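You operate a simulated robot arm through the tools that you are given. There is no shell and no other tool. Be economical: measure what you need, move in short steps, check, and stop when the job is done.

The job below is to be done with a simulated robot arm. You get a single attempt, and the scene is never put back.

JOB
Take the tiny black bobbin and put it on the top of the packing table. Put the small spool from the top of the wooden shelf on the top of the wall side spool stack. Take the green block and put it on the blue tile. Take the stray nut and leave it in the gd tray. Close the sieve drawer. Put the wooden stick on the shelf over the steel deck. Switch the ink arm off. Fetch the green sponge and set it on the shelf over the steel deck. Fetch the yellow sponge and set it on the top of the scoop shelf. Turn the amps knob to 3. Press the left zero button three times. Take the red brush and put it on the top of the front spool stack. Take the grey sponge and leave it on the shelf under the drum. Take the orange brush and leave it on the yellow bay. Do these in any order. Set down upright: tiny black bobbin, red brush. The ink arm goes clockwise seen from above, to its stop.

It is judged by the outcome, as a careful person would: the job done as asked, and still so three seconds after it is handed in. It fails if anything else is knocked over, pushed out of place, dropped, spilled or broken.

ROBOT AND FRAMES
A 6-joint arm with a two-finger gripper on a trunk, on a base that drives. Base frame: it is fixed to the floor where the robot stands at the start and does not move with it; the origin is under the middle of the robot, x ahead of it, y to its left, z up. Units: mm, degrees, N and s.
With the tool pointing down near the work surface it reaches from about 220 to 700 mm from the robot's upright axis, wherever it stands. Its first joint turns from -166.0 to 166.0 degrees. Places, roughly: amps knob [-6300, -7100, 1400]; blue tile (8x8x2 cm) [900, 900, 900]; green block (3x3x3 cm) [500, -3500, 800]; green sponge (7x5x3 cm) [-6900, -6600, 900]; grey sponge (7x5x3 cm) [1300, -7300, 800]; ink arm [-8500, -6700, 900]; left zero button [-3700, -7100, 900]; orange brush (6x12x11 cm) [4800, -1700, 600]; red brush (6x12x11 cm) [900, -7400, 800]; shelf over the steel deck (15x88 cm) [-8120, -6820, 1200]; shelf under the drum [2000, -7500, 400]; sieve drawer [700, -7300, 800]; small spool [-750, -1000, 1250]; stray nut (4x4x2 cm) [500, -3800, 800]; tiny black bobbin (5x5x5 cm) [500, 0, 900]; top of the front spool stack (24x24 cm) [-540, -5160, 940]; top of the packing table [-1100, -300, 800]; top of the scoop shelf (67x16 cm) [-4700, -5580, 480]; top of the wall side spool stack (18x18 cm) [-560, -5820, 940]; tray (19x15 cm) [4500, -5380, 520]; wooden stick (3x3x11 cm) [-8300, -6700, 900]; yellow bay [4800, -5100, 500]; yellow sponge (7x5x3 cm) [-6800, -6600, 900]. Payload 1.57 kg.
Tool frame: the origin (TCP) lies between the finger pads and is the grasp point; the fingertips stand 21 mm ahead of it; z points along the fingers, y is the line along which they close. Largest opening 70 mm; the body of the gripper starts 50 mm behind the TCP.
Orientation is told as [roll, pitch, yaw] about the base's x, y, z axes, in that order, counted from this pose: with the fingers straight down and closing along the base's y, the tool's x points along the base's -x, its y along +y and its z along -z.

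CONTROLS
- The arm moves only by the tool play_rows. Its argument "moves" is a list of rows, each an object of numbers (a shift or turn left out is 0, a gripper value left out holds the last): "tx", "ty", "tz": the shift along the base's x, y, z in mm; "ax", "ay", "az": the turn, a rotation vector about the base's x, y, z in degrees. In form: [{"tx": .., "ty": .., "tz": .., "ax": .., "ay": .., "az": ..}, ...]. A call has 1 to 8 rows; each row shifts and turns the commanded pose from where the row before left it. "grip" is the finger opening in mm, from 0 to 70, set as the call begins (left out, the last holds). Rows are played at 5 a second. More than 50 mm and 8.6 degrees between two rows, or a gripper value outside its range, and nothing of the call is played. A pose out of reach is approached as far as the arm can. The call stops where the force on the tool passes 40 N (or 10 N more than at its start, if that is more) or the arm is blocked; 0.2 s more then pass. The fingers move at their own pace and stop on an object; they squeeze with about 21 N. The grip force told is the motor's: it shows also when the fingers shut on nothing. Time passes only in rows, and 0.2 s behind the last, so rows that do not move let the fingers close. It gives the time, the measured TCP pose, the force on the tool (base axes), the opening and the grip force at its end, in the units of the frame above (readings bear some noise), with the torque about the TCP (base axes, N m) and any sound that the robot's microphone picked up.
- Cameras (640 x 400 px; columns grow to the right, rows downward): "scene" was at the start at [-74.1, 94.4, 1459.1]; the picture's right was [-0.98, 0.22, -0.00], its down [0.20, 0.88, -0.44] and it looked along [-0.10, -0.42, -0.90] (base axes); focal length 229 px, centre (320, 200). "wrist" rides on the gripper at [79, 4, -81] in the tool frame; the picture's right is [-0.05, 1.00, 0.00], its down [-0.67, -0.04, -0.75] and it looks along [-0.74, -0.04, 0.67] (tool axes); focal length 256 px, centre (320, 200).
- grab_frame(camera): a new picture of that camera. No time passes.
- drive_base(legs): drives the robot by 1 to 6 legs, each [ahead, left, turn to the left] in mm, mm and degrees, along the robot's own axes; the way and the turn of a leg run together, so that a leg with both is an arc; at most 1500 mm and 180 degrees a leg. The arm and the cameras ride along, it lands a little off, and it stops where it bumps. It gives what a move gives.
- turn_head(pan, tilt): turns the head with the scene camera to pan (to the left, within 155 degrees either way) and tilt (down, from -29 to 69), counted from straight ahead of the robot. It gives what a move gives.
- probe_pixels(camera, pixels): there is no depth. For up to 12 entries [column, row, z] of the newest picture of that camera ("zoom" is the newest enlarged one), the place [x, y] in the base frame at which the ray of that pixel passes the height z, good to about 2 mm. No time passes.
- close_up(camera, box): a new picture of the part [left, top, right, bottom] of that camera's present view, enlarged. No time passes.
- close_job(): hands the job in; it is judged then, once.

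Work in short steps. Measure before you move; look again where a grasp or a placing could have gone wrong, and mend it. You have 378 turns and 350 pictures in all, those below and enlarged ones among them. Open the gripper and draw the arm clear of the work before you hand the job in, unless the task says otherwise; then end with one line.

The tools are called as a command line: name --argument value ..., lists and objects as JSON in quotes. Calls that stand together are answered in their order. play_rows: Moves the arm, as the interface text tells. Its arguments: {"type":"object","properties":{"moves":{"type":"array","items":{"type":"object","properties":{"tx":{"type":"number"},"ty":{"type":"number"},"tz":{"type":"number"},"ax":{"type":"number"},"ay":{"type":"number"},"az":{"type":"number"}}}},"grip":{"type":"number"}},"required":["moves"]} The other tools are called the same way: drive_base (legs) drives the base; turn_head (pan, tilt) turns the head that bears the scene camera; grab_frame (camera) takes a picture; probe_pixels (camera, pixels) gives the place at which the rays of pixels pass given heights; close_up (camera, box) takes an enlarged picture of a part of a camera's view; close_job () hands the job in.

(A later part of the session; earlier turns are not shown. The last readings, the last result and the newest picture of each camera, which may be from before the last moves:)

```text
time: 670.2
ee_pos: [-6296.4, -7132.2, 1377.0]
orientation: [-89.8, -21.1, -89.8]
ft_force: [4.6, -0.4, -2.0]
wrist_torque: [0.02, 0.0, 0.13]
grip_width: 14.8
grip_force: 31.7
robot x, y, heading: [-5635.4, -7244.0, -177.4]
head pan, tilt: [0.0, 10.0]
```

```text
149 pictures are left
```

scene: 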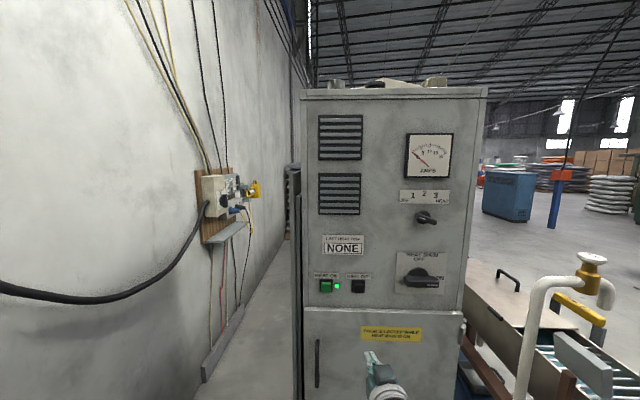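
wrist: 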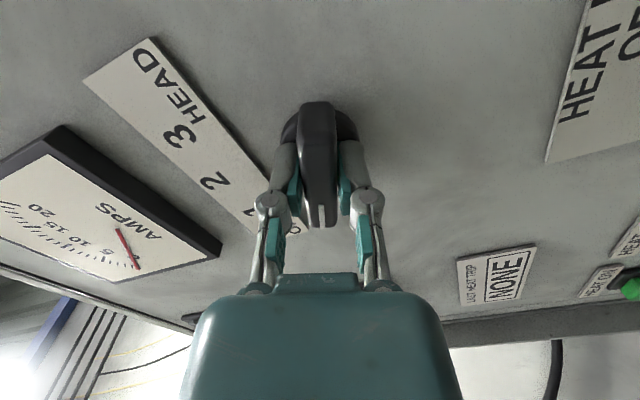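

Gripped the bar. Turn clockwise (ax negative) by 30° and listen.

play_rows --moves '[{"ax": -7.5}, {"ax": -7.5}, {"ax": -7.5}, {"ax": -7.5}]'

grab_frame --camera "wrist"

close_up --camera "scene" --box '[390, 130, 470, 250]'

```text
time: 671.2
ee_pos: [-6296.1, -7131.1, 1375.2]
orientation: [-90.1, -51.1, -89.7]
ft_force: [-4.5, 0.5, 9.1]
wrist_torque: [0.01, -0.45, -0.49]
grip_width: 15.2
grip_force: 31.7
robot x, y, heading: [-5636.8, -7246.2, -177.3]
head pan, tilt: [0.0, 10.0]
```

```text
148 pictures are left
```

wrist: 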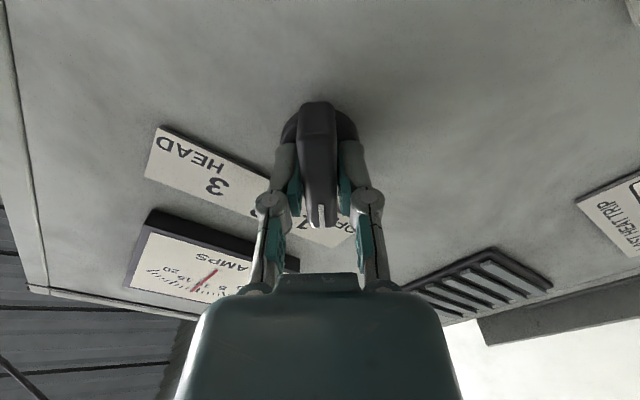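

```text
3.33 times, centred on (430, 190) of scene
```

zoom: 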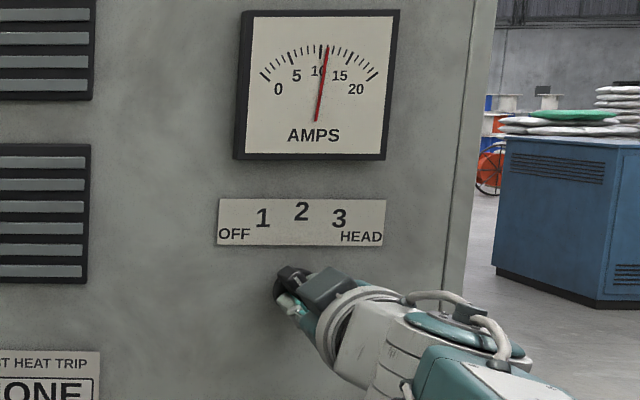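

Knob turns; meter jumped (position 1). Continue 30° twice.

play_rows --moves '[{"ax": -7.5}, {"ax": -7.5}, {"ax": -7.5}, {"ax": -7.5}]'

close_up --camera "scene" --box '[390, 130, 470, 250]'

play_rows --moves '[{"ax": -7.5}, {"ax": -7.5}, {"ax": -7.5}, {"ax": -7.5}]'

close_up --camera "scene" --box '[390, 130, 470, 250]'

grab_frame --camera "wrist"

```text
time: 672.2
ee_pos: [-6296.8, -7132.3, 1375.1]
orientation: [-91.3, -81.2, -88.6]
ft_force: [-3.7, 1.4, 11.4]
wrist_torque: [0.0, -0.5, -0.21]
grip_width: 15.1
grip_force: 32.0
robot x, y, heading: [-5636.6, -7242.5, -177.1]
head pan, tilt: [0.0, 10.0]
```

```text
3.33 times, centred on (430, 190) of scene
```

zoom: 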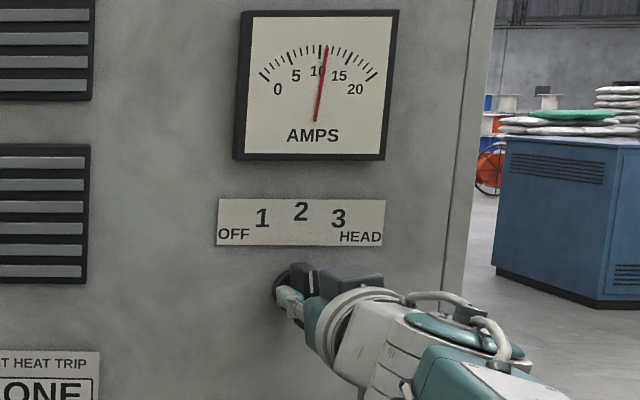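

```text
time: 673.2
ee_pos: [-6297.4, -7131.3, 1375.7]
orientation: [90.8, -68.8, 89.4]
ft_force: [-11.8, 3.0, 19.2]
wrist_torque: [-0.03, 0.1, 0.05]
grip_width: 15.2
grip_force: 32.2
robot x, y, heading: [-5637.1, -7245.5, -177.7]
head pan, tilt: [0.0, 10.0]
```

```text
3.33 times, centred on (430, 190) of scene
```

zoom: 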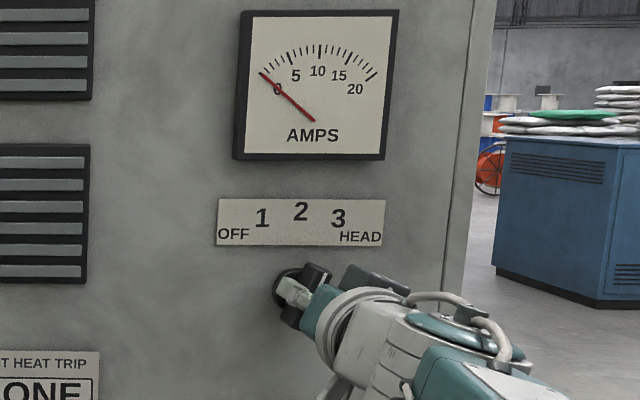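

```text
144 pictures are left
```

wrist: 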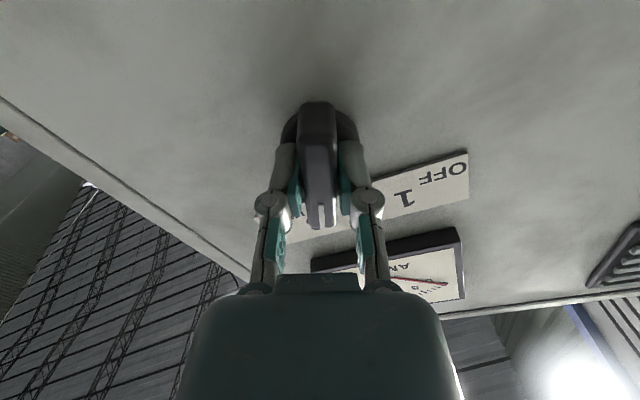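

Rotated 90° in all (mark ≈60°, toward 3). Open and back away to inspect.

play_rows --moves '[{}, {}, {}]' --grip 50

play_rows --moves '[{"tx": 10}, {"tx": 30}, {"tx": 45}, {"tx": 45}, {"tx": 45, "tz": -15}, {"tz": -45}, {"tz": -45}]'

close_up --camera "scene" --box '[390, 130, 470, 250]'

grab_frame --camera "wrist"

```text
time: 674.0
ee_pos: [-6297.8, -7132.7, 1373.7]
orientation: [90.4, -68.9, 89.7]
ft_force: [-0.4, 0.1, 0.7]
wrist_torque: [0.01, 0.04, -0.03]
grip_width: 50.1
grip_force: 0.0
robot x, y, heading: [-5635.9, -7245.6, -177.4]
head pan, tilt: [0.0, 10.0]
```

```text
time: 675.6
ee_pos: [-6121.6, -7131.3, 1267.8]
orientation: [90.9, -68.9, 89.3]
ft_force: [-0.1, -0.5, 0.2]
wrist_torque: [0.0, -0.01, 0.03]
grip_width: 50.1
grip_force: 0.1
robot x, y, heading: [-5640.8, -7248.1, -177.3]
head pan, tilt: [0.0, 10.0]
```

```text
3.33 times, centred on (430, 190) of scene
```

zoom: 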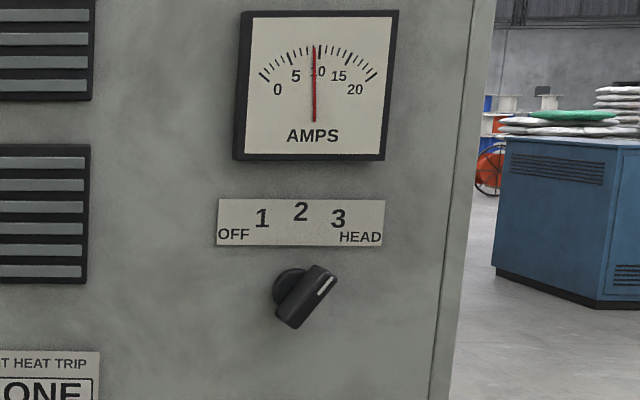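

```text
142 pictures are left
```

wrist: 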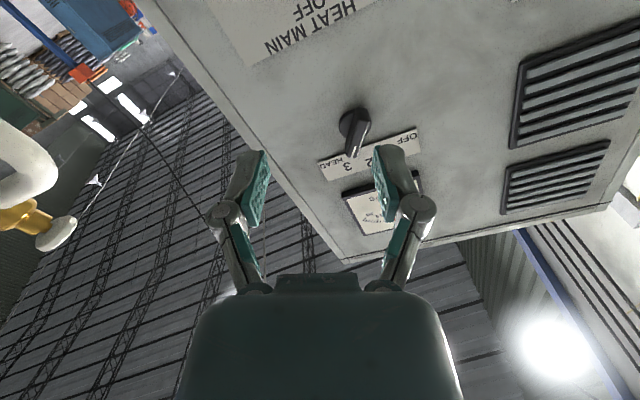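

Zoom the wrist view to confirm where the mark points.

close_up --camera "wrist" --box '[300, 90, 440, 190]'

```text
4.00 times, centred on (370, 140) of wrist
```

zoom: 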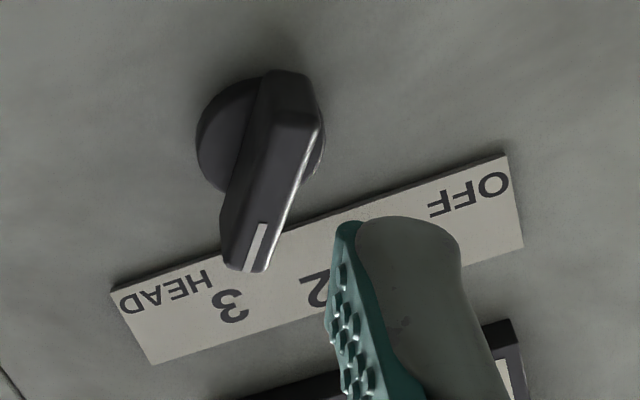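

Knob points to 3. Next the sponges on the bench beyond; look to the right.

turn_head --pan -30 --tilt 25

grab_frame --camera "scene"

turn_head --pan -80 --tilt 25

grab_frame --camera "scene"

```text
time: 676.6
ee_pos: [-6121.5, -7131.9, 1268.2]
orientation: [90.6, -68.9, 89.5]
ft_force: [-0.4, -1.0, -0.5]
wrist_torque: [0.0, 0.01, 0.0]
grip_width: 50.0
grip_force: 0.0
robot x, y, heading: [-5633.5, -7244.8, -177.1]
head pan, tilt: [-30.0, 25.0]
```

```text
140 pictures are left
```

scene: 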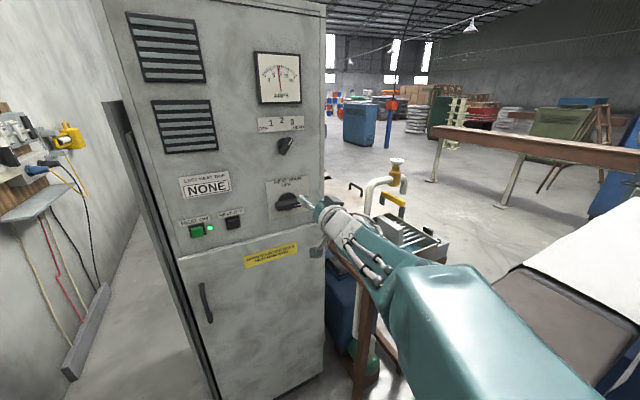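

```text
time: 677.8
ee_pos: [-6121.5, -7131.6, 1268.8]
orientation: [90.6, -68.9, 89.6]
ft_force: [0.0, 0.4, 0.3]
wrist_torque: [0.01, 0.0, -0.02]
grip_width: 50.0
grip_force: 0.0
robot x, y, heading: [-5635.2, -7244.7, -177.2]
head pan, tilt: [-80.0, 25.0]
```

```text
139 pictures are left
```

scene: 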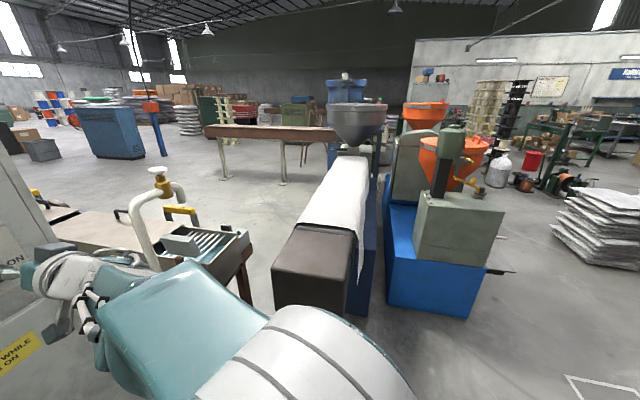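

The sponges' line is reached from the north, so I must go round the extruder. Back out, turn to face north, and go up the lane to look for a passage.

drive_base --legs '[[-1130, 0, -2.8], [0, 0, -90], [900, 0, 0], [0, -480, 0], [1200, 0, 0], [800, 0, 0]]'

turn_head --pan 50 --tilt 25

grab_frame --camera "scene"

```text
time: 693.8
ee_pos: [-4033.5, -5789.8, 1270.5]
orientation: [90.9, -69.4, 0.0]
ft_force: [-0.8, -0.8, -0.1]
wrist_torque: [-0.02, 0.04, -0.02]
grip_width: 49.8
grip_force: 0.1
robot x, y, heading: [-4128.6, -6272.8, 93.1]
head pan, tilt: [-80.0, 25.0]
stopped in leg 4: the robot was blocked; the commanded pose is now the measured one
```

```text
time: 695.9
ee_pos: [-4025.6, -5790.0, 1268.7]
orientation: [90.8, -69.3, 0.0]
ft_force: [-0.1, -0.7, 0.5]
wrist_torque: [-0.02, 0.0, -0.02]
grip_width: 49.9
grip_force: 0.0
robot x, y, heading: [-4124.3, -6270.5, 93.0]
head pan, tilt: [50.0, 25.0]
```

```text
138 pictures are left
```

scene: 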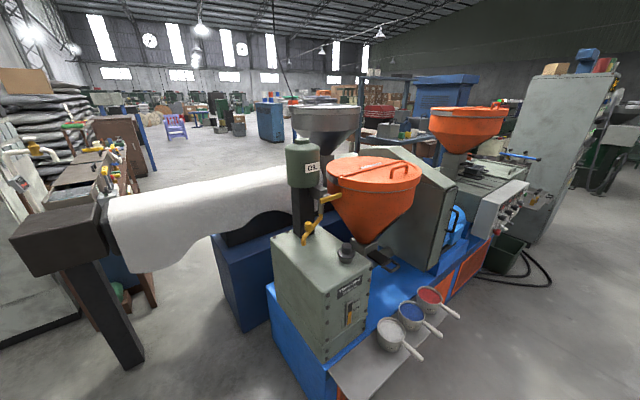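

I bumped the coil plate on the right; check that nothing moved.

turn_head --pan -110 --tilt 40

grab_frame --camera "scene"

```text
time: 698.4
ee_pos: [-4025.2, -5789.1, 1270.3]
orientation: [91.0, -69.2, 0.0]
ft_force: [0.0, -0.3, 0.0]
wrist_torque: [-0.05, 0.01, -0.02]
grip_width: 50.0
grip_force: 0.1
robot x, y, heading: [-4130.7, -6271.1, 93.2]
head pan, tilt: [-110.0, 40.0]
```

```text
137 pictures are left
```

scene: 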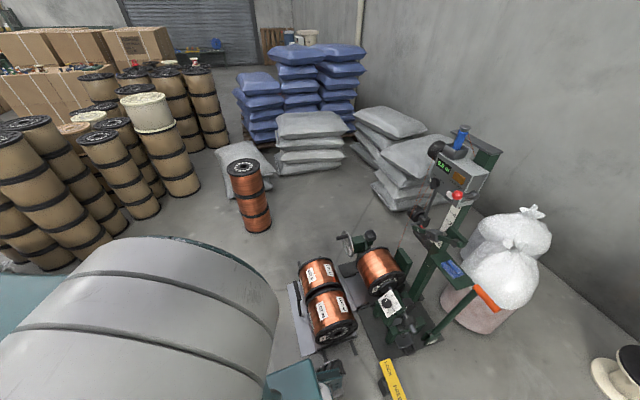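

Looks intact. Go ahead north first, then shift right.

drive_base --legs '[[500, 0, -3], [600, -120, 0], [950, 0, 0]]'

turn_head --pan 60 --tilt 30

grab_frame --camera "scene"

turn_head --pan 15 --tilt 25

grab_frame --camera "scene"

```text
time: 709.0
ee_pos: [-3913.2, -3728.7, 1270.4]
orientation: [90.9, -69.3, -2.3]
ft_force: [-0.9, 0.7, -0.3]
wrist_torque: [-0.03, -0.01, 0.03]
grip_width: 50.0
grip_force: 0.1
robot x, y, heading: [-4034.3, -4210.1, 90.8]
head pan, tilt: [-110.0, 40.0]
```

```text
time: 711.6
ee_pos: [-3913.5, -3727.7, 1270.6]
orientation: [90.9, -69.3, -2.1]
ft_force: [-0.1, -0.4, 0.4]
wrist_torque: [0.02, -0.02, -0.03]
grip_width: 49.8
grip_force: 0.1
robot x, y, heading: [-4034.6, -4211.5, 90.9]
head pan, tilt: [60.0, 30.0]
```

```text
136 pictures are left
```

scene: 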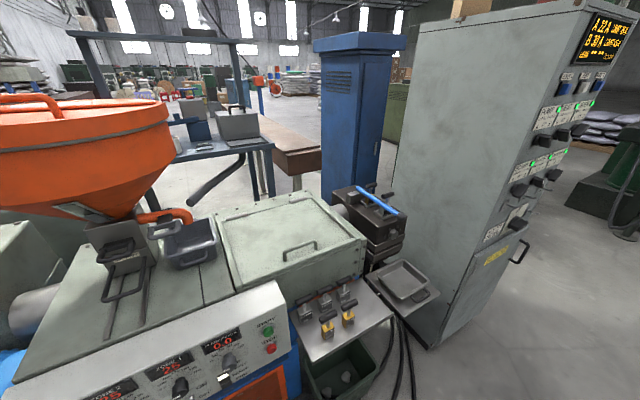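

```text
time: 712.7
ee_pos: [-3913.1, -3729.0, 1269.9]
orientation: [90.8, -69.3, -2.2]
ft_force: [-0.4, -0.6, -0.4]
wrist_torque: [0.01, -0.01, 0.04]
grip_width: 49.9
grip_force: 0.0
robot x, y, heading: [-4033.4, -4206.6, 91.2]
head pan, tilt: [15.0, 25.0]
```

```text
135 pictures are left
```

scene: 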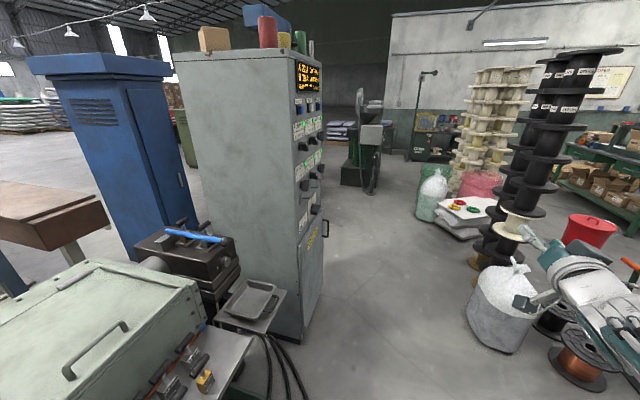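

Must pass north around the LEAN cabinet. Probe floor corners.

probe_pixels --camera "scene" --pixels '[[303, 342, 0], [322, 265, 0], [500, 348, 0], [470, 300, 0], [342, 186, 0], [380, 192, 0], [360, 195, 0], [425, 222, 0], [185, 165, 0], [200, 170, 0], [300, 200, 0]]'

```text
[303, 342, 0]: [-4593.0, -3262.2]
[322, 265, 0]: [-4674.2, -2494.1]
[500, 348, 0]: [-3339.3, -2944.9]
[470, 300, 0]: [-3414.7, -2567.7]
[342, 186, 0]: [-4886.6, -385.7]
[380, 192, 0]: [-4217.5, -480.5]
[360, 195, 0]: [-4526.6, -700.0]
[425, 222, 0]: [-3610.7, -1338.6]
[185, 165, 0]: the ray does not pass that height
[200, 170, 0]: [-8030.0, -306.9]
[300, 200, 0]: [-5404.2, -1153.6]
```

Drive north past the cabinet to y≈-1750, turn left to face west, and look.

drive_base --legs '[[1250, 0, 0], [1200, 0, 0], [0, 0, 89]]'

turn_head --pan 25 --tilt 18

grab_frame --camera "scene"

```text
time: 728.6
ee_pos: [-4553.5, -1605.8, 1270.6]
orientation: [90.9, -69.3, 87.0]
ft_force: [0.7, -0.1, 1.0]
wrist_torque: [0.0, 0.04, -0.05]
grip_width: 50.0
grip_force: 0.0
robot x, y, heading: [-4077.1, -1731.1, -179.9]
head pan, tilt: [15.0, 25.0]
```

```text
time: 729.3
ee_pos: [-4553.7, -1606.2, 1270.0]
orientation: [90.9, -69.3, 87.0]
ft_force: [0.0, -0.3, 0.5]
wrist_torque: [0.02, 0.01, -0.01]
grip_width: 50.0
grip_force: 0.0
robot x, y, heading: [-4075.8, -1728.5, -179.6]
head pan, tilt: [25.0, 18.0]
```

```text
134 pictures are left
```

scene: 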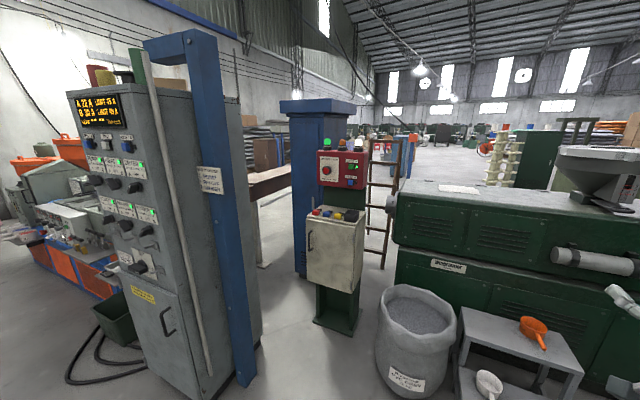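

Probe the gaps ahead.

probe_pixels --camera "scene" --pixels '[[243, 385, 0], [210, 398, 0], [315, 323, 0], [358, 332, 0], [300, 275, 0], [380, 268, 0], [392, 290, 0], [262, 340, 0], [262, 265, 0], [280, 262, 0]]'

close_up --camera "scene" --box '[160, 90, 460, 390]'

```text
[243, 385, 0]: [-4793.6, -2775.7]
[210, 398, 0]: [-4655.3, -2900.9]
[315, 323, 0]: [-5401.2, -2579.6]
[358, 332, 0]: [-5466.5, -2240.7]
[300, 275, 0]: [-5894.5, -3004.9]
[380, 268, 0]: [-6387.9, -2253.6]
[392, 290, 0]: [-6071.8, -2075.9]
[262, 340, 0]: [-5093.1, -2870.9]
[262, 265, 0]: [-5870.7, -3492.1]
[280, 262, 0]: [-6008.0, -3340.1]
```

```text
1.33 times, centred on (310, 240) of scene
```

zoom: 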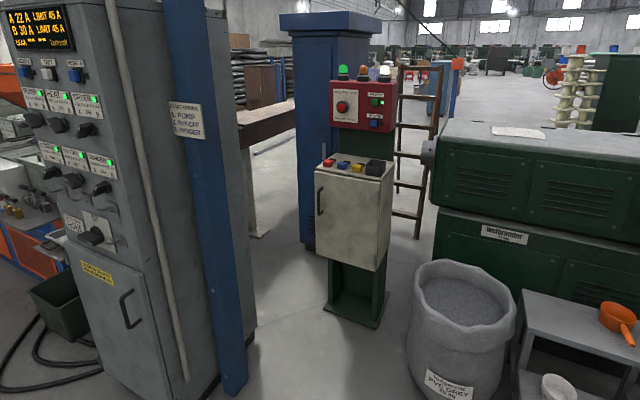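

No passage here. Look north-west and north for another way.

turn_head --pan -30 --tilt 12

grab_frame --camera "scene"

turn_head --pan -85 --tilt 12

grab_frame --camera "scene"

```text
time: 730.6
ee_pos: [-4553.7, -1605.2, 1269.7]
orientation: [90.9, -69.3, 87.0]
ft_force: [-0.4, 0.0, -0.8]
wrist_torque: [0.0, -0.02, -0.02]
grip_width: 50.1
grip_force: 0.1
robot x, y, heading: [-4073.7, -1729.5, -179.8]
head pan, tilt: [-30.0, 12.0]
```

```text
132 pictures are left
```

scene: 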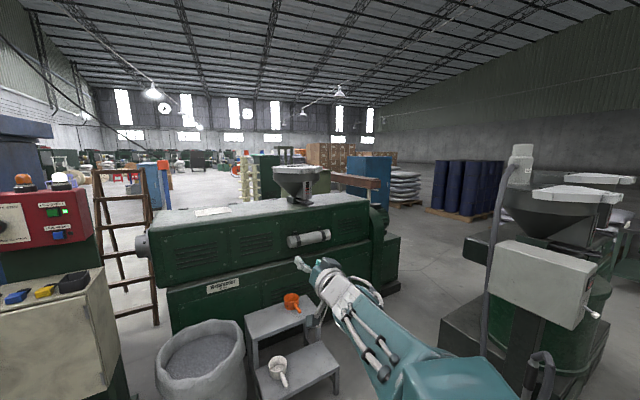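

```text
time: 731.8
ee_pos: [-4553.9, -1605.7, 1270.4]
orientation: [90.9, -69.3, 86.9]
ft_force: [0.2, -0.8, 1.2]
wrist_torque: [0.0, 0.0, 0.0]
grip_width: 50.2
grip_force: 0.0
robot x, y, heading: [-4073.1, -1732.2, -179.9]
head pan, tilt: [-85.0, 12.0]
```

```text
131 pictures are left
```

scene: 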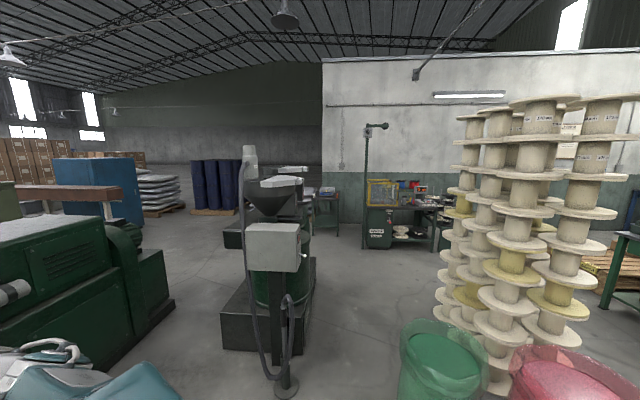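

There's a gap between green machine and hopper dryer. Probe it.

probe_pixels --camera "scene" --pixels '[[176, 306, 0], [130, 350, 0], [222, 346, 0], [300, 350, 0], [222, 330, 0], [316, 290, 0], [283, 392, 0], [225, 248, 0], [200, 212, 0], [130, 222, 0], [160, 215, 0]]'

```text
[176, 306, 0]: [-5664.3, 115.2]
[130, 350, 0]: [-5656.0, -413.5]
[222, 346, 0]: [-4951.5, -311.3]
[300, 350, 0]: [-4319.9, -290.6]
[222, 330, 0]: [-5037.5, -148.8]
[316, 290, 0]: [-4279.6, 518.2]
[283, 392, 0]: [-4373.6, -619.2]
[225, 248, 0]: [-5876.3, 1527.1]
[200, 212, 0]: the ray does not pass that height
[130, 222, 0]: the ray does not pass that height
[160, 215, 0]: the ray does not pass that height
```

The gap (~700 wide, x≈-5300) is passable with the arm trailing. First check the stool and barrel positions on the approach.

turn_head --pan -25 --tilt 35

grab_frame --camera "scene"

```text
time: 733.1
ee_pos: [-4553.2, -1604.8, 1269.3]
orientation: [91.0, -69.2, 87.0]
ft_force: [0.1, -0.2, -0.3]
wrist_torque: [0.01, -0.03, -0.02]
grip_width: 49.9
grip_force: 0.1
robot x, y, heading: [-4073.2, -1730.3, -179.9]
head pan, tilt: [-25.0, 35.0]
```

```text
130 pictures are left
```

scene: 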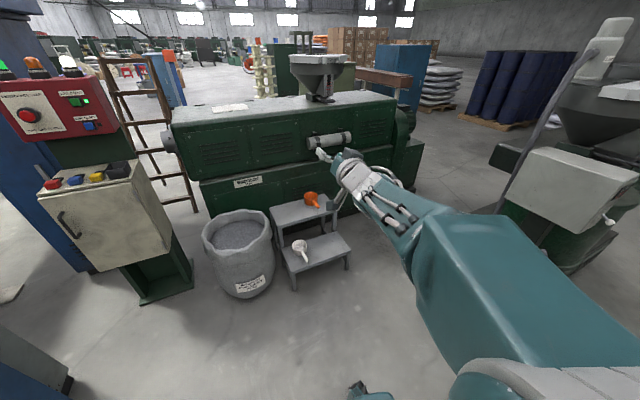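

probe_pixels --camera "scene" --pixels '[[347, 270, 0], [293, 291, 0], [245, 297, 0], [337, 235, 0], [422, 188, 0], [395, 200, 0], [490, 215, 0], [440, 205, 0], [195, 285, 0]]'

```text
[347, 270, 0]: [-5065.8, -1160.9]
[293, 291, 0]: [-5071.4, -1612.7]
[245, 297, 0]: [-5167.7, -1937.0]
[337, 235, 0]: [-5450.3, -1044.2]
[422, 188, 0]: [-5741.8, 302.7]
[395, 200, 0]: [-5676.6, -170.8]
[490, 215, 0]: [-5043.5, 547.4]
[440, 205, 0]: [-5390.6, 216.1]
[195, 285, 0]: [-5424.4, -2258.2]
```

Plan: turn left 90° (arm trailing south), back to y≈-905, then go right past the dryer foot and diagonally into the gap.

drive_base --legs '[[0, 0, 89.8], [-825, 0, 0]]'

```text
time: 741.3
ee_pos: [-4199.5, -1398.4, 1270.7]
orientation: [90.2, -69.4, 178.9]
ft_force: [0.3, 0.8, -0.9]
wrist_torque: [-0.02, -0.01, -0.02]
grip_width: 50.0
grip_force: 0.1
robot x, y, heading: [-4088.3, -916.1, -88.6]
head pan, tilt: [-25.0, 35.0]
```

drive_base --legs '[[0, -610, -1.4]]'

turn_head --pan -120 --tilt 45

grab_frame --camera "scene"

```text
time: 744.7
ee_pos: [-4834.3, -1388.2, 1270.8]
orientation: [92.0, -68.7, 175.6]
ft_force: [0.9, 0.2, 0.3]
wrist_torque: [0.05, -0.01, -0.08]
grip_width: 50.0
grip_force: 0.2
robot x, y, heading: [-4694.7, -923.0, -90.3]
head pan, tilt: [-25.0, 35.0]
```

```text
time: 746.5
ee_pos: [-4843.6, -1386.4, 1268.7]
orientation: [91.9, -68.2, 175.7]
ft_force: [0.3, -0.1, 0.8]
wrist_torque: [0.02, 0.02, 0.0]
grip_width: 50.0
grip_force: 0.0
robot x, y, heading: [-4695.8, -924.5, -90.7]
head pan, tilt: [-120.0, 45.0]
```

```text
129 pictures are left
```

scene: 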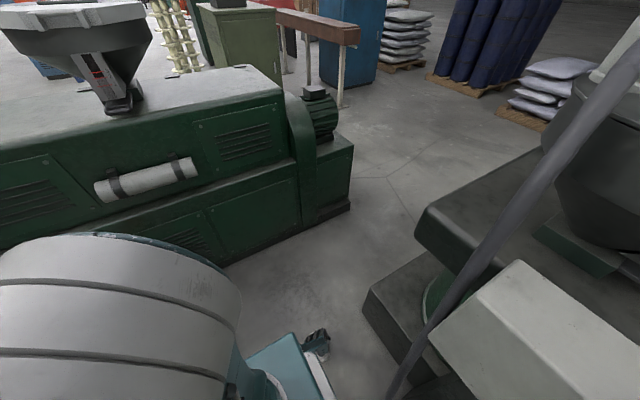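

probe_pixels --camera "scene" --pixels '[[350, 208, 0], [228, 265, 0], [366, 305, 0], [372, 320, 0], [425, 240, 200], [415, 245, 200], [397, 372, 0], [445, 155, 0]]'

```text
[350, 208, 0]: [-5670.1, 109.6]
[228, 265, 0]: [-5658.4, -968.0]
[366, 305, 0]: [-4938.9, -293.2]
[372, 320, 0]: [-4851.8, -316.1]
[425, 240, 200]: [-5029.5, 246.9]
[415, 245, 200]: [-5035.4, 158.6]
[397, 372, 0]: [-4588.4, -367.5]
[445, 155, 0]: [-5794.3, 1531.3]
```

Gap x from -5665 to about -5035; centre -5350. Move diagonally to (-5350,-700).

drive_base --legs '[[-225, -650, 0.7]]'

```text
time: 750.3
ee_pos: [-5493.3, -1155.0, 1270.1]
orientation: [91.8, -68.3, 176.3]
ft_force: [-0.7, 1.2, -0.7]
wrist_torque: [-0.02, 0.0, 0.02]
grip_width: 49.7
grip_force: 0.1
robot x, y, heading: [-5352.7, -688.2, -89.9]
head pan, tilt: [-120.0, 45.0]
```

Straight back (north) 1400 mm through the gap.

drive_base --legs '[[-700, 0, 0], [-700, 0, 0]]'

turn_head --pan -75 --tilt 15

grab_frame --camera "scene"

```text
time: 757.6
ee_pos: [-5511.5, 239.7, 1268.8]
orientation: [91.7, -68.0, 177.6]
ft_force: [-0.4, 0.3, 0.0]
wrist_torque: [0.0, -0.03, -0.01]
grip_width: 50.0
grip_force: 0.0
robot x, y, heading: [-5375.9, 710.9, -88.5]
head pan, tilt: [-120.0, 45.0]
```

```text
time: 758.7
ee_pos: [-5510.7, 239.8, 1268.7]
orientation: [91.7, -68.0, 177.7]
ft_force: [-0.1, 0.0, 1.1]
wrist_torque: [0.01, 0.0, 0.02]
grip_width: 49.9
grip_force: 0.0
robot x, y, heading: [-5378.4, 713.8, -88.6]
head pan, tilt: [-75.0, 15.0]
```

```text
128 pictures are left
```

scene: 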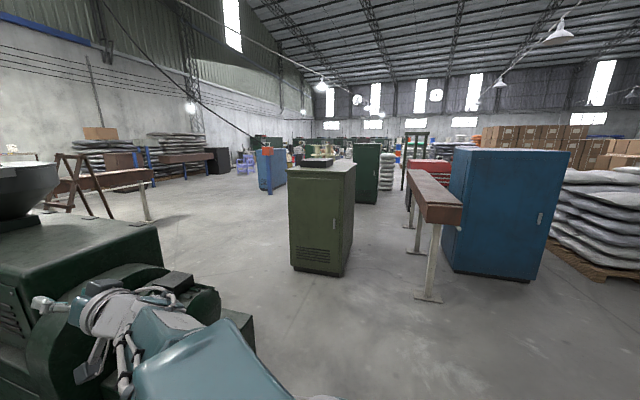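

Through. Probe floor points for the westward route.

probe_pixels --camera "scene" --pixels '[[293, 268, 0], [340, 276, 0], [148, 218, 0], [105, 212, 0], [265, 190, 0], [250, 330, 0], [165, 245, 0], [160, 205, 0], [45, 210, 0], [190, 190, 0]]'

close_up --camera "scene" --box '[0, 100, 320, 300]'

```text
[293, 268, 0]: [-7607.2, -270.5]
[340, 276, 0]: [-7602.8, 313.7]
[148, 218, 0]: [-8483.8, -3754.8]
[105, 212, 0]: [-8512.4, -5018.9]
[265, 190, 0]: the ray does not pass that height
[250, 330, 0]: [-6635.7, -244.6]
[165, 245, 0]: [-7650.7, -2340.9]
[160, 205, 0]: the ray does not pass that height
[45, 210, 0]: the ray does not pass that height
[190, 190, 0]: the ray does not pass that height
```

```text
2.00 times, centred on (160, 200) of scene
```

zoom: 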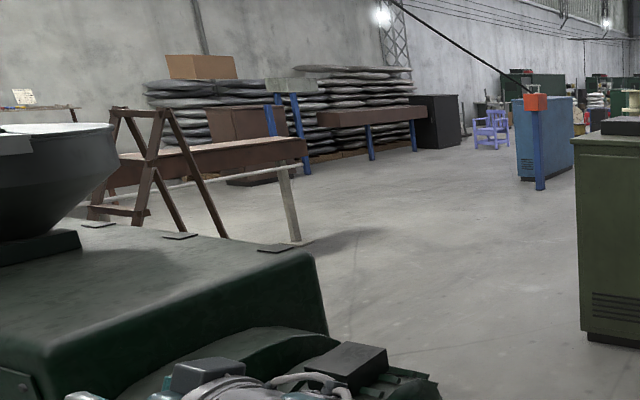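

Route: west along y≈700 to x≈-7100, then south between the green machine and green cabinet.

drive_base --legs '[[0, -1450, -1.4], [0, -280, 0], [1400, 0, 0], [1400, 0, 0]]'

turn_head --pan -10 --tilt 18

grab_frame --camera "scene"

```text
time: 779.6
ee_pos: [-7254.3, -2362.6, 1273.2]
orientation: [91.6, -69.2, -179.6]
ft_force: [-0.6, 0.1, 0.4]
wrist_torque: [0.01, -0.04, -0.02]
grip_width: 50.1
grip_force: 0.1
robot x, y, heading: [-7165.1, -1896.2, -86.6]
head pan, tilt: [-75.0, 15.0]
stopped in leg 4: the robot was blocked; the commanded pose is now the measured one
```

```text
time: 780.9
ee_pos: [-7254.3, -2362.2, 1274.3]
orientation: [91.6, -69.3, -179.7]
ft_force: [-1.1, -0.3, 0.3]
wrist_torque: [-0.01, 0.01, -0.01]
grip_width: 50.2
grip_force: 0.1
robot x, y, heading: [-7165.1, -1889.0, -86.6]
head pan, tilt: [-10.0, 18.0]
```

```text
126 pictures are left
```

scene: 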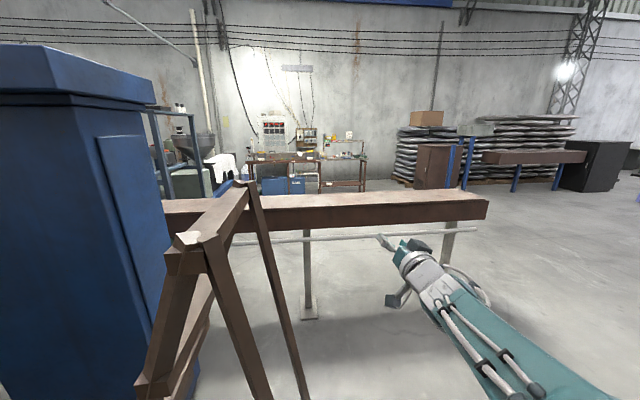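

Bumped near the trestle (still standing). Back off 200, look at rail end position.

probe_pixels --camera "scene" --pixels '[[310, 315, 0], [446, 262, 0], [487, 208, 800], [305, 398, 0], [445, 188, 0], [360, 190, 0]]'

close_up --camera "scene" --box '[230, 100, 450, 210]'

drive_base --legs '[[-200, 0, -3.4]]'

turn_head --pan 0 --tilt 40

grab_frame --camera "scene"

```text
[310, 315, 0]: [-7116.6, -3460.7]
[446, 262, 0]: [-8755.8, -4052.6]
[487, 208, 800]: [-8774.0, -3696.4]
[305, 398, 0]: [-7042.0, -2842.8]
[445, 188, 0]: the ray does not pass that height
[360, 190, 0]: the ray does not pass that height
```

```text
2.91 times, centred on (340, 155) of scene
```

zoom: 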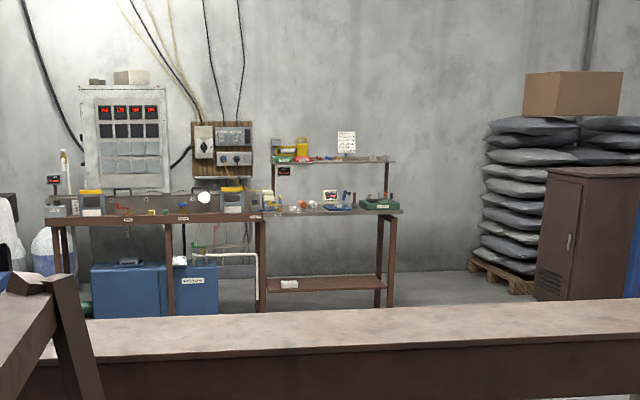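

```text
time: 782.5
ee_pos: [-7287.2, -2157.3, 1273.1]
orientation: [91.6, -69.3, 177.0]
ft_force: [0.4, 0.3, 0.4]
wrist_torque: [0.03, -0.03, 0.01]
grip_width: 50.1
grip_force: 0.0
robot x, y, heading: [-7169.5, -1688.2, -89.8]
head pan, tilt: [-10.0, 18.0]
```

```text
time: 783.4
ee_pos: [-7286.9, -2157.3, 1272.8]
orientation: [91.6, -69.5, 177.0]
ft_force: [0.4, -0.7, -1.0]
wrist_torque: [-0.02, 0.05, -0.01]
grip_width: 49.9
grip_force: 0.2
robot x, y, heading: [-7173.4, -1692.6, -90.2]
head pan, tilt: [0.0, 40.0]
```

```text
124 pictures are left
```

scene: 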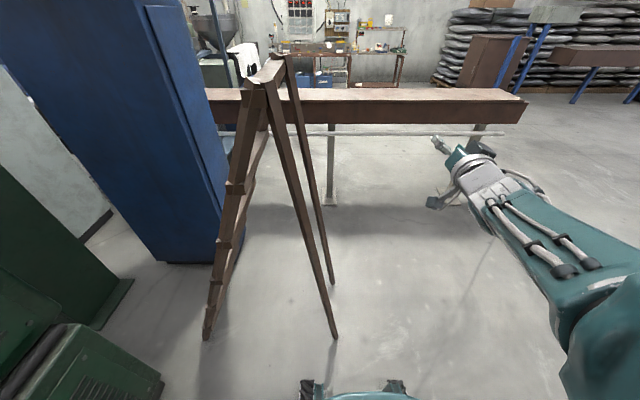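

The stepladder is standing. Go west to x≈-9200, then south past the rail end (x≈-8770).

drive_base --legs '[[0, -1450, 0], [0, -600, 0], [1400, 0, 0], [1300, 0, 0]]'

turn_head --pan 35 --tilt 22

grab_frame --camera "scene"

```text
time: 806.5
ee_pos: [-9329.2, -4920.3, 1272.1]
orientation: [91.5, -69.4, 177.0]
ft_force: [0.2, 0.7, 0.9]
wrist_torque: [0.02, -0.01, 0.0]
grip_width: 50.2
grip_force: 0.1
robot x, y, heading: [-9215.1, -4454.8, -89.9]
head pan, tilt: [0.0, 40.0]
```

```text
time: 807.5
ee_pos: [-9328.4, -4919.5, 1272.9]
orientation: [91.5, -69.4, 177.2]
ft_force: [-0.9, 0.3, -0.3]
wrist_torque: [-0.01, -0.01, -0.02]
grip_width: 50.2
grip_force: 0.1
robot x, y, heading: [-9211.9, -4450.9, -89.9]
head pan, tilt: [35.0, 22.0]
```

```text
123 pictures are left
```

scene: 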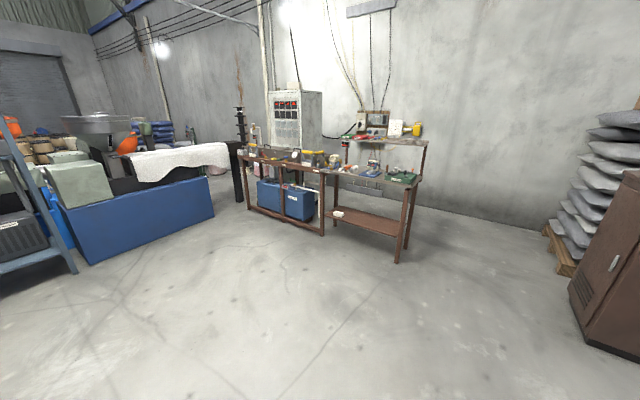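

Open floor to the bench. Probe legs and drive to the sponges first.

probe_pixels --camera "scene" --pixels '[[397, 262, 0], [322, 234, 0], [250, 209, 0], [405, 185, 850], [330, 170, 850]]'

close_up --camera "scene" --box '[230, 110, 440, 240]'

```text
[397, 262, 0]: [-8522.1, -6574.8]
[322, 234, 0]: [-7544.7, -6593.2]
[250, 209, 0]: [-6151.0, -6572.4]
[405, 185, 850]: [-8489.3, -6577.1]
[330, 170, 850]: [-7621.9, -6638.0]
```

```text
3.05 times, centred on (335, 175) of scene
```

zoom: 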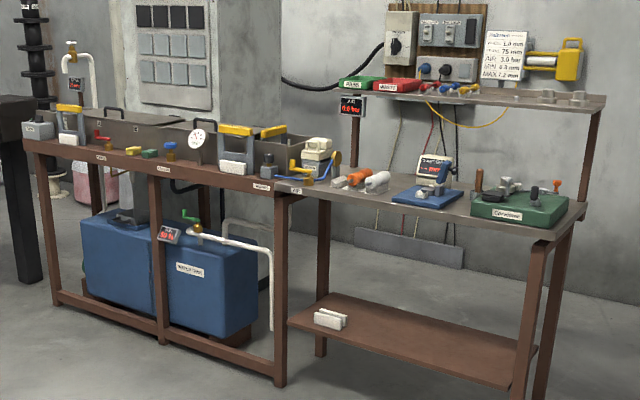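

Make the tool vertical (ax +90) here, then drive to the sponges at about (-6850,-5960).

play_rows --moves '[{"ax": 8.2}, {"ax": 8.2}, {"ax": 8.2}, {"ax": 8.2}, {"ax": 8.2}, {"ax": 8.2}, {"ax": 8.2}, {"ax": 8.2}]'

play_rows --moves '[{"ax": 8.2}, {"ax": 8.2}, {"ax": 8}]'

drive_base --legs '[[300, 1400, 0], [600, 960, 0], [580, 0, 0]]'

turn_head --pan 0 --tilt 40

grab_frame --camera "scene"

grab_frame --camera "wrist"

```text
time: 809.3
ee_pos: [-9373.4, -4899.2, 1261.7]
orientation: [14.3, -23.9, -114.8]
ft_force: [0.1, 0.1, 0.2]
wrist_torque: [0.03, -0.01, -0.02]
grip_width: 49.9
grip_force: 0.1
out of reach, approached as far as the arm can: row 6, 7, 8
robot x, y, heading: [-9211.8, -4457.0, -89.7]
head pan, tilt: [35.0, 22.0]
```

```text
time: 810.1
ee_pos: [-9408.4, -4879.6, 1253.9]
orientation: [15.8, -3.0, -113.5]
ft_force: [-0.2, -0.9, -0.2]
wrist_torque: [-0.01, -0.02, 0.01]
grip_width: 50.1
grip_force: 0.0
out of reach, approached as far as the arm can: row 1, 2, 3
robot x, y, heading: [-9211.1, -4454.3, -89.9]
head pan, tilt: [35.0, 22.0]
```

```text
time: 825.6
ee_pos: [-7012.2, -6349.1, 1255.1]
orientation: [15.7, -3.1, -112.7]
ft_force: [0.4, 0.3, -0.8]
wrist_torque: [0.01, 0.01, -0.01]
grip_width: 50.3
grip_force: 0.0
robot x, y, heading: [-6826.7, -5925.1, -89.0]
head pan, tilt: [35.0, 22.0]
```

```text
time: 826.6
ee_pos: [-7011.8, -6350.0, 1254.0]
orientation: [15.7, -3.1, -112.7]
ft_force: [0.2, 0.5, -0.8]
wrist_torque: [-0.01, -0.02, 0.02]
grip_width: 49.7
grip_force: 0.0
robot x, y, heading: [-6822.0, -5922.3, -89.3]
head pan, tilt: [0.0, 40.0]
```

```text
121 pictures are left
```

scene: 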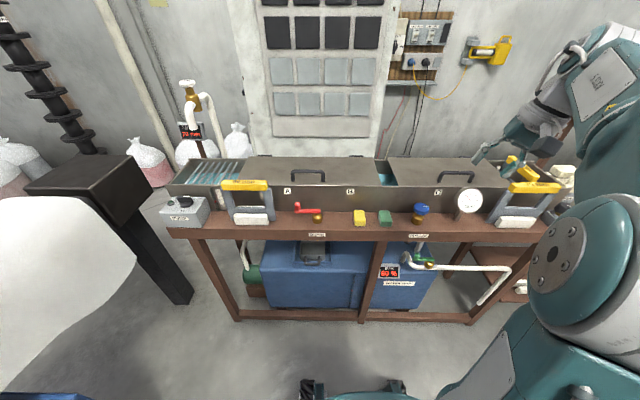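

```text
120 pictures are left
```

wrist: 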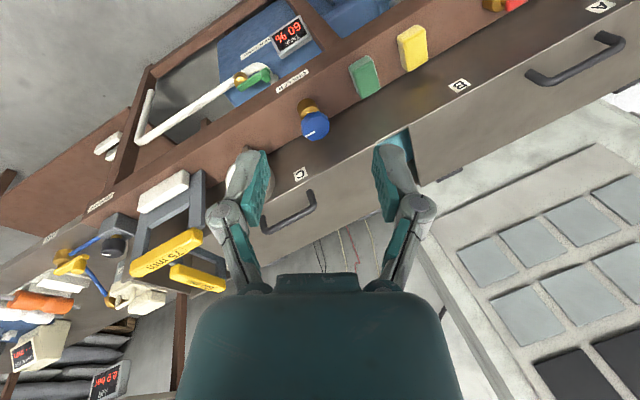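

Straighten the tool (16° residual) and yaw to close along x; drive 190 closer.

drive_base --legs '[[190, 0, -0.7]]'

play_rows --moves '[{"ax": 4.4, "ay": 6.7, "tx": 40}, {"ax": 4.4, "ay": 6.7, "tx": 40}, {"az": 7.6, "tx": 30}, {"az": 7.6, "tx": 30}, {"az": 7.6, "tx": 30}]' --grip 70

grab_frame --camera "wrist"

grab_frame --camera "scene"

```text
time: 828.2
ee_pos: [-7014.6, -6538.9, 1253.4]
orientation: [15.7, -3.1, -113.4]
ft_force: [1.0, -0.1, 0.9]
wrist_torque: [-0.02, -0.03, -0.01]
grip_width: 49.9
grip_force: 0.1
robot x, y, heading: [-6822.3, -6115.7, -89.7]
head pan, tilt: [0.0, 40.0]
```

```text
time: 829.4
ee_pos: [-6890.5, -6511.2, 1242.8]
orientation: [16.0, -2.5, -89.5]
ft_force: [-0.7, 0.4, 0.3]
wrist_torque: [0.04, 0.0, -0.01]
grip_width: 70.0
grip_force: 0.0
out of reach, approached as far as the arm can: row 1, 2
robot x, y, heading: [-6824.5, -6115.1, -89.9]
head pan, tilt: [0.0, 40.0]
```

```text
119 pictures are left
```

wrist: 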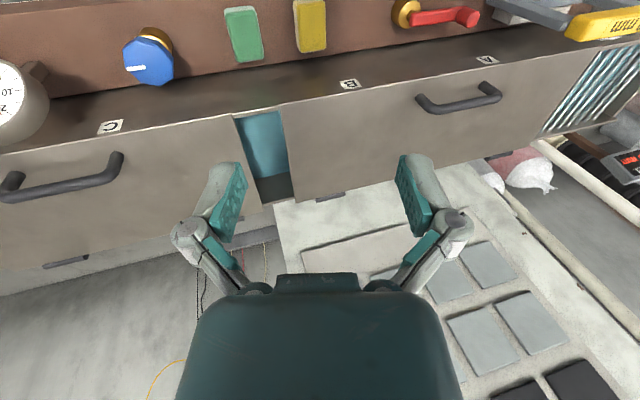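

```text
118 pictures are left
```

scene: 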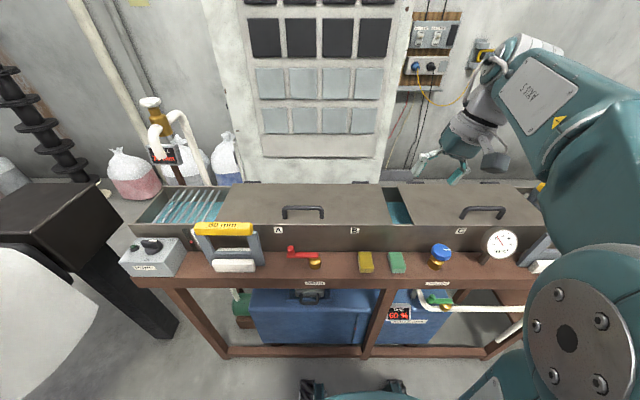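

Lower 150 mm first, then straighten.

play_rows --moves '[{"tz": -48}, {"tz": -48}, {"tz": -48}, {"ax": 1.15, "ay": 8}, {"ax": 1.15, "ay": 8}]'

grab_frame --camera "wrist"

probe_pixels --camera "scene" --pixels '[[366, 254, 850], [366, 254, 880], [397, 254, 850], [397, 254, 880], [366, 272, 820], [350, 292, 850]]'

```text
time: 830.6
ee_pos: [-6887.3, -6514.3, 1095.1]
orientation: [15.1, -2.8, -89.6]
ft_force: [0.1, 0.2, -0.1]
wrist_torque: [0.04, 0.01, 0.03]
grip_width: 69.8
grip_force: 0.0
out of reach, approached as far as the arm can: row 4, 5
robot x, y, heading: [-6823.4, -6115.3, -89.7]
head pan, tilt: [0.0, 40.0]
```

```text
117 pictures are left
```

wrist: 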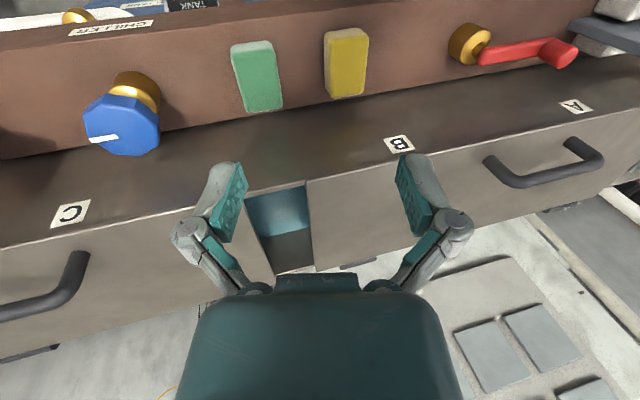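

```text
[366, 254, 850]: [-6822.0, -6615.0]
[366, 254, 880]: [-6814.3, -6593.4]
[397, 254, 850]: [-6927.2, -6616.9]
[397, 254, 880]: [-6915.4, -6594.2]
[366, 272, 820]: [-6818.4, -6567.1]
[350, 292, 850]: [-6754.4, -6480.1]
```

A wrist limit prevents straightening at this spot. Try further out: move TCP to (-6823,-6600,1095) and straighten again.

play_rows --moves '[{"tx": 32, "ty": -30}, {"tx": 32, "ty": -30}, {"ty": -40}, {"ay": 5}, {"ay": 5}, {"ay": 5}]'

```text
time: 832.0
ee_pos: [-6823.1, -6612.5, 1094.6]
orientation: [15.2, -2.7, -89.6]
ft_force: [0.0, 0.4, -0.3]
wrist_torque: [-0.02, -0.02, 0.03]
grip_width: 70.1
grip_force: 0.1
out of reach, approached as far as the arm can: row 4, 5, 6
robot x, y, heading: [-6823.2, -6115.5, -89.6]
head pan, tilt: [0.0, 40.0]
```

The forearm roll seems wound to its limit. I back the base away from the bench 400 mm and unwind: swing the tool out to the left (+x), round to the front, then down.

drive_base --legs '[[-420, 0, 0]]'

play_rows --moves '[{"ay": -8.3}, {"ay": -8.3}, {"ay": -8.3}, {"ay": -8.3}, {"ay": -8.3}, {"ay": -8.3}, {"ay": -8.3}, {"ay": -8.3}]'

play_rows --moves '[{"ay": -8.0}, {"az": -8.3}, {"az": -8.3}, {"az": -8.3}, {"az": -8.3}, {"az": -8.3}, {"az": -8.3}]'

```text
time: 834.5
ee_pos: [-6823.2, -6197.6, 1094.5]
orientation: [15.1, -2.9, -89.2]
ft_force: [-0.4, 1.2, -0.2]
wrist_torque: [-0.02, 0.0, 0.01]
grip_width: 70.0
grip_force: 0.0
robot x, y, heading: [-6831.8, -5695.5, -89.0]
head pan, tilt: [0.0, 40.0]
```

```text
time: 836.3
ee_pos: [-6823.8, -6197.4, 1094.9]
orientation: [81.8, -1.7, -92.4]
ft_force: [-0.1, -0.5, 0.8]
wrist_torque: [-0.02, -0.01, -0.04]
grip_width: 70.0
grip_force: 0.2
robot x, y, heading: [-6825.7, -5700.4, -89.3]
head pan, tilt: [0.0, 40.0]
```

```text
time: 837.9
ee_pos: [-6822.5, -6197.0, 1094.8]
orientation: [89.7, -1.5, -142.5]
ft_force: [0.1, 0.0, 0.2]
wrist_torque: [-0.01, -0.01, -0.01]
grip_width: 70.2
grip_force: 0.2
robot x, y, heading: [-6826.6, -5697.8, -89.2]
head pan, tilt: [0.0, 40.0]
```

Works without limit. Continue round to the front, then pitch down.

play_rows --moves '[{"az": -8.3}, {"az": -8.3}, {"az": -8.3}, {"az": -8.3}, {"az": -4.5}, {"ax": 8}, {"ax": 8}, {"ax": 8}]'

play_rows --moves '[{"ax": 8}, {"ax": 8}, {"ax": 8}, {"ax": 8}, {"ax": 8}, {"ax": 8}, {"ax": 8}, {"ax": 8}]'

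```text
time: 839.7
ee_pos: [-6821.8, -6197.0, 1095.8]
orientation: [65.4, -1.4, -179.5]
ft_force: [-0.4, 0.1, -0.3]
wrist_torque: [0.05, 0.0, -0.03]
grip_width: 70.2
grip_force: 0.1
robot x, y, heading: [-6825.9, -5695.2, -89.4]
head pan, tilt: [0.0, 40.0]
```

```text
time: 841.5
ee_pos: [-6822.6, -6198.8, 1094.8]
orientation: [1.5, -0.2, -178.5]
ft_force: [0.2, -0.3, 0.0]
wrist_torque: [0.0, -0.01, 0.0]
grip_width: 70.2
grip_force: 0.1
robot x, y, heading: [-6825.1, -5697.9, -89.4]
head pan, tilt: [0.0, 40.0]
```

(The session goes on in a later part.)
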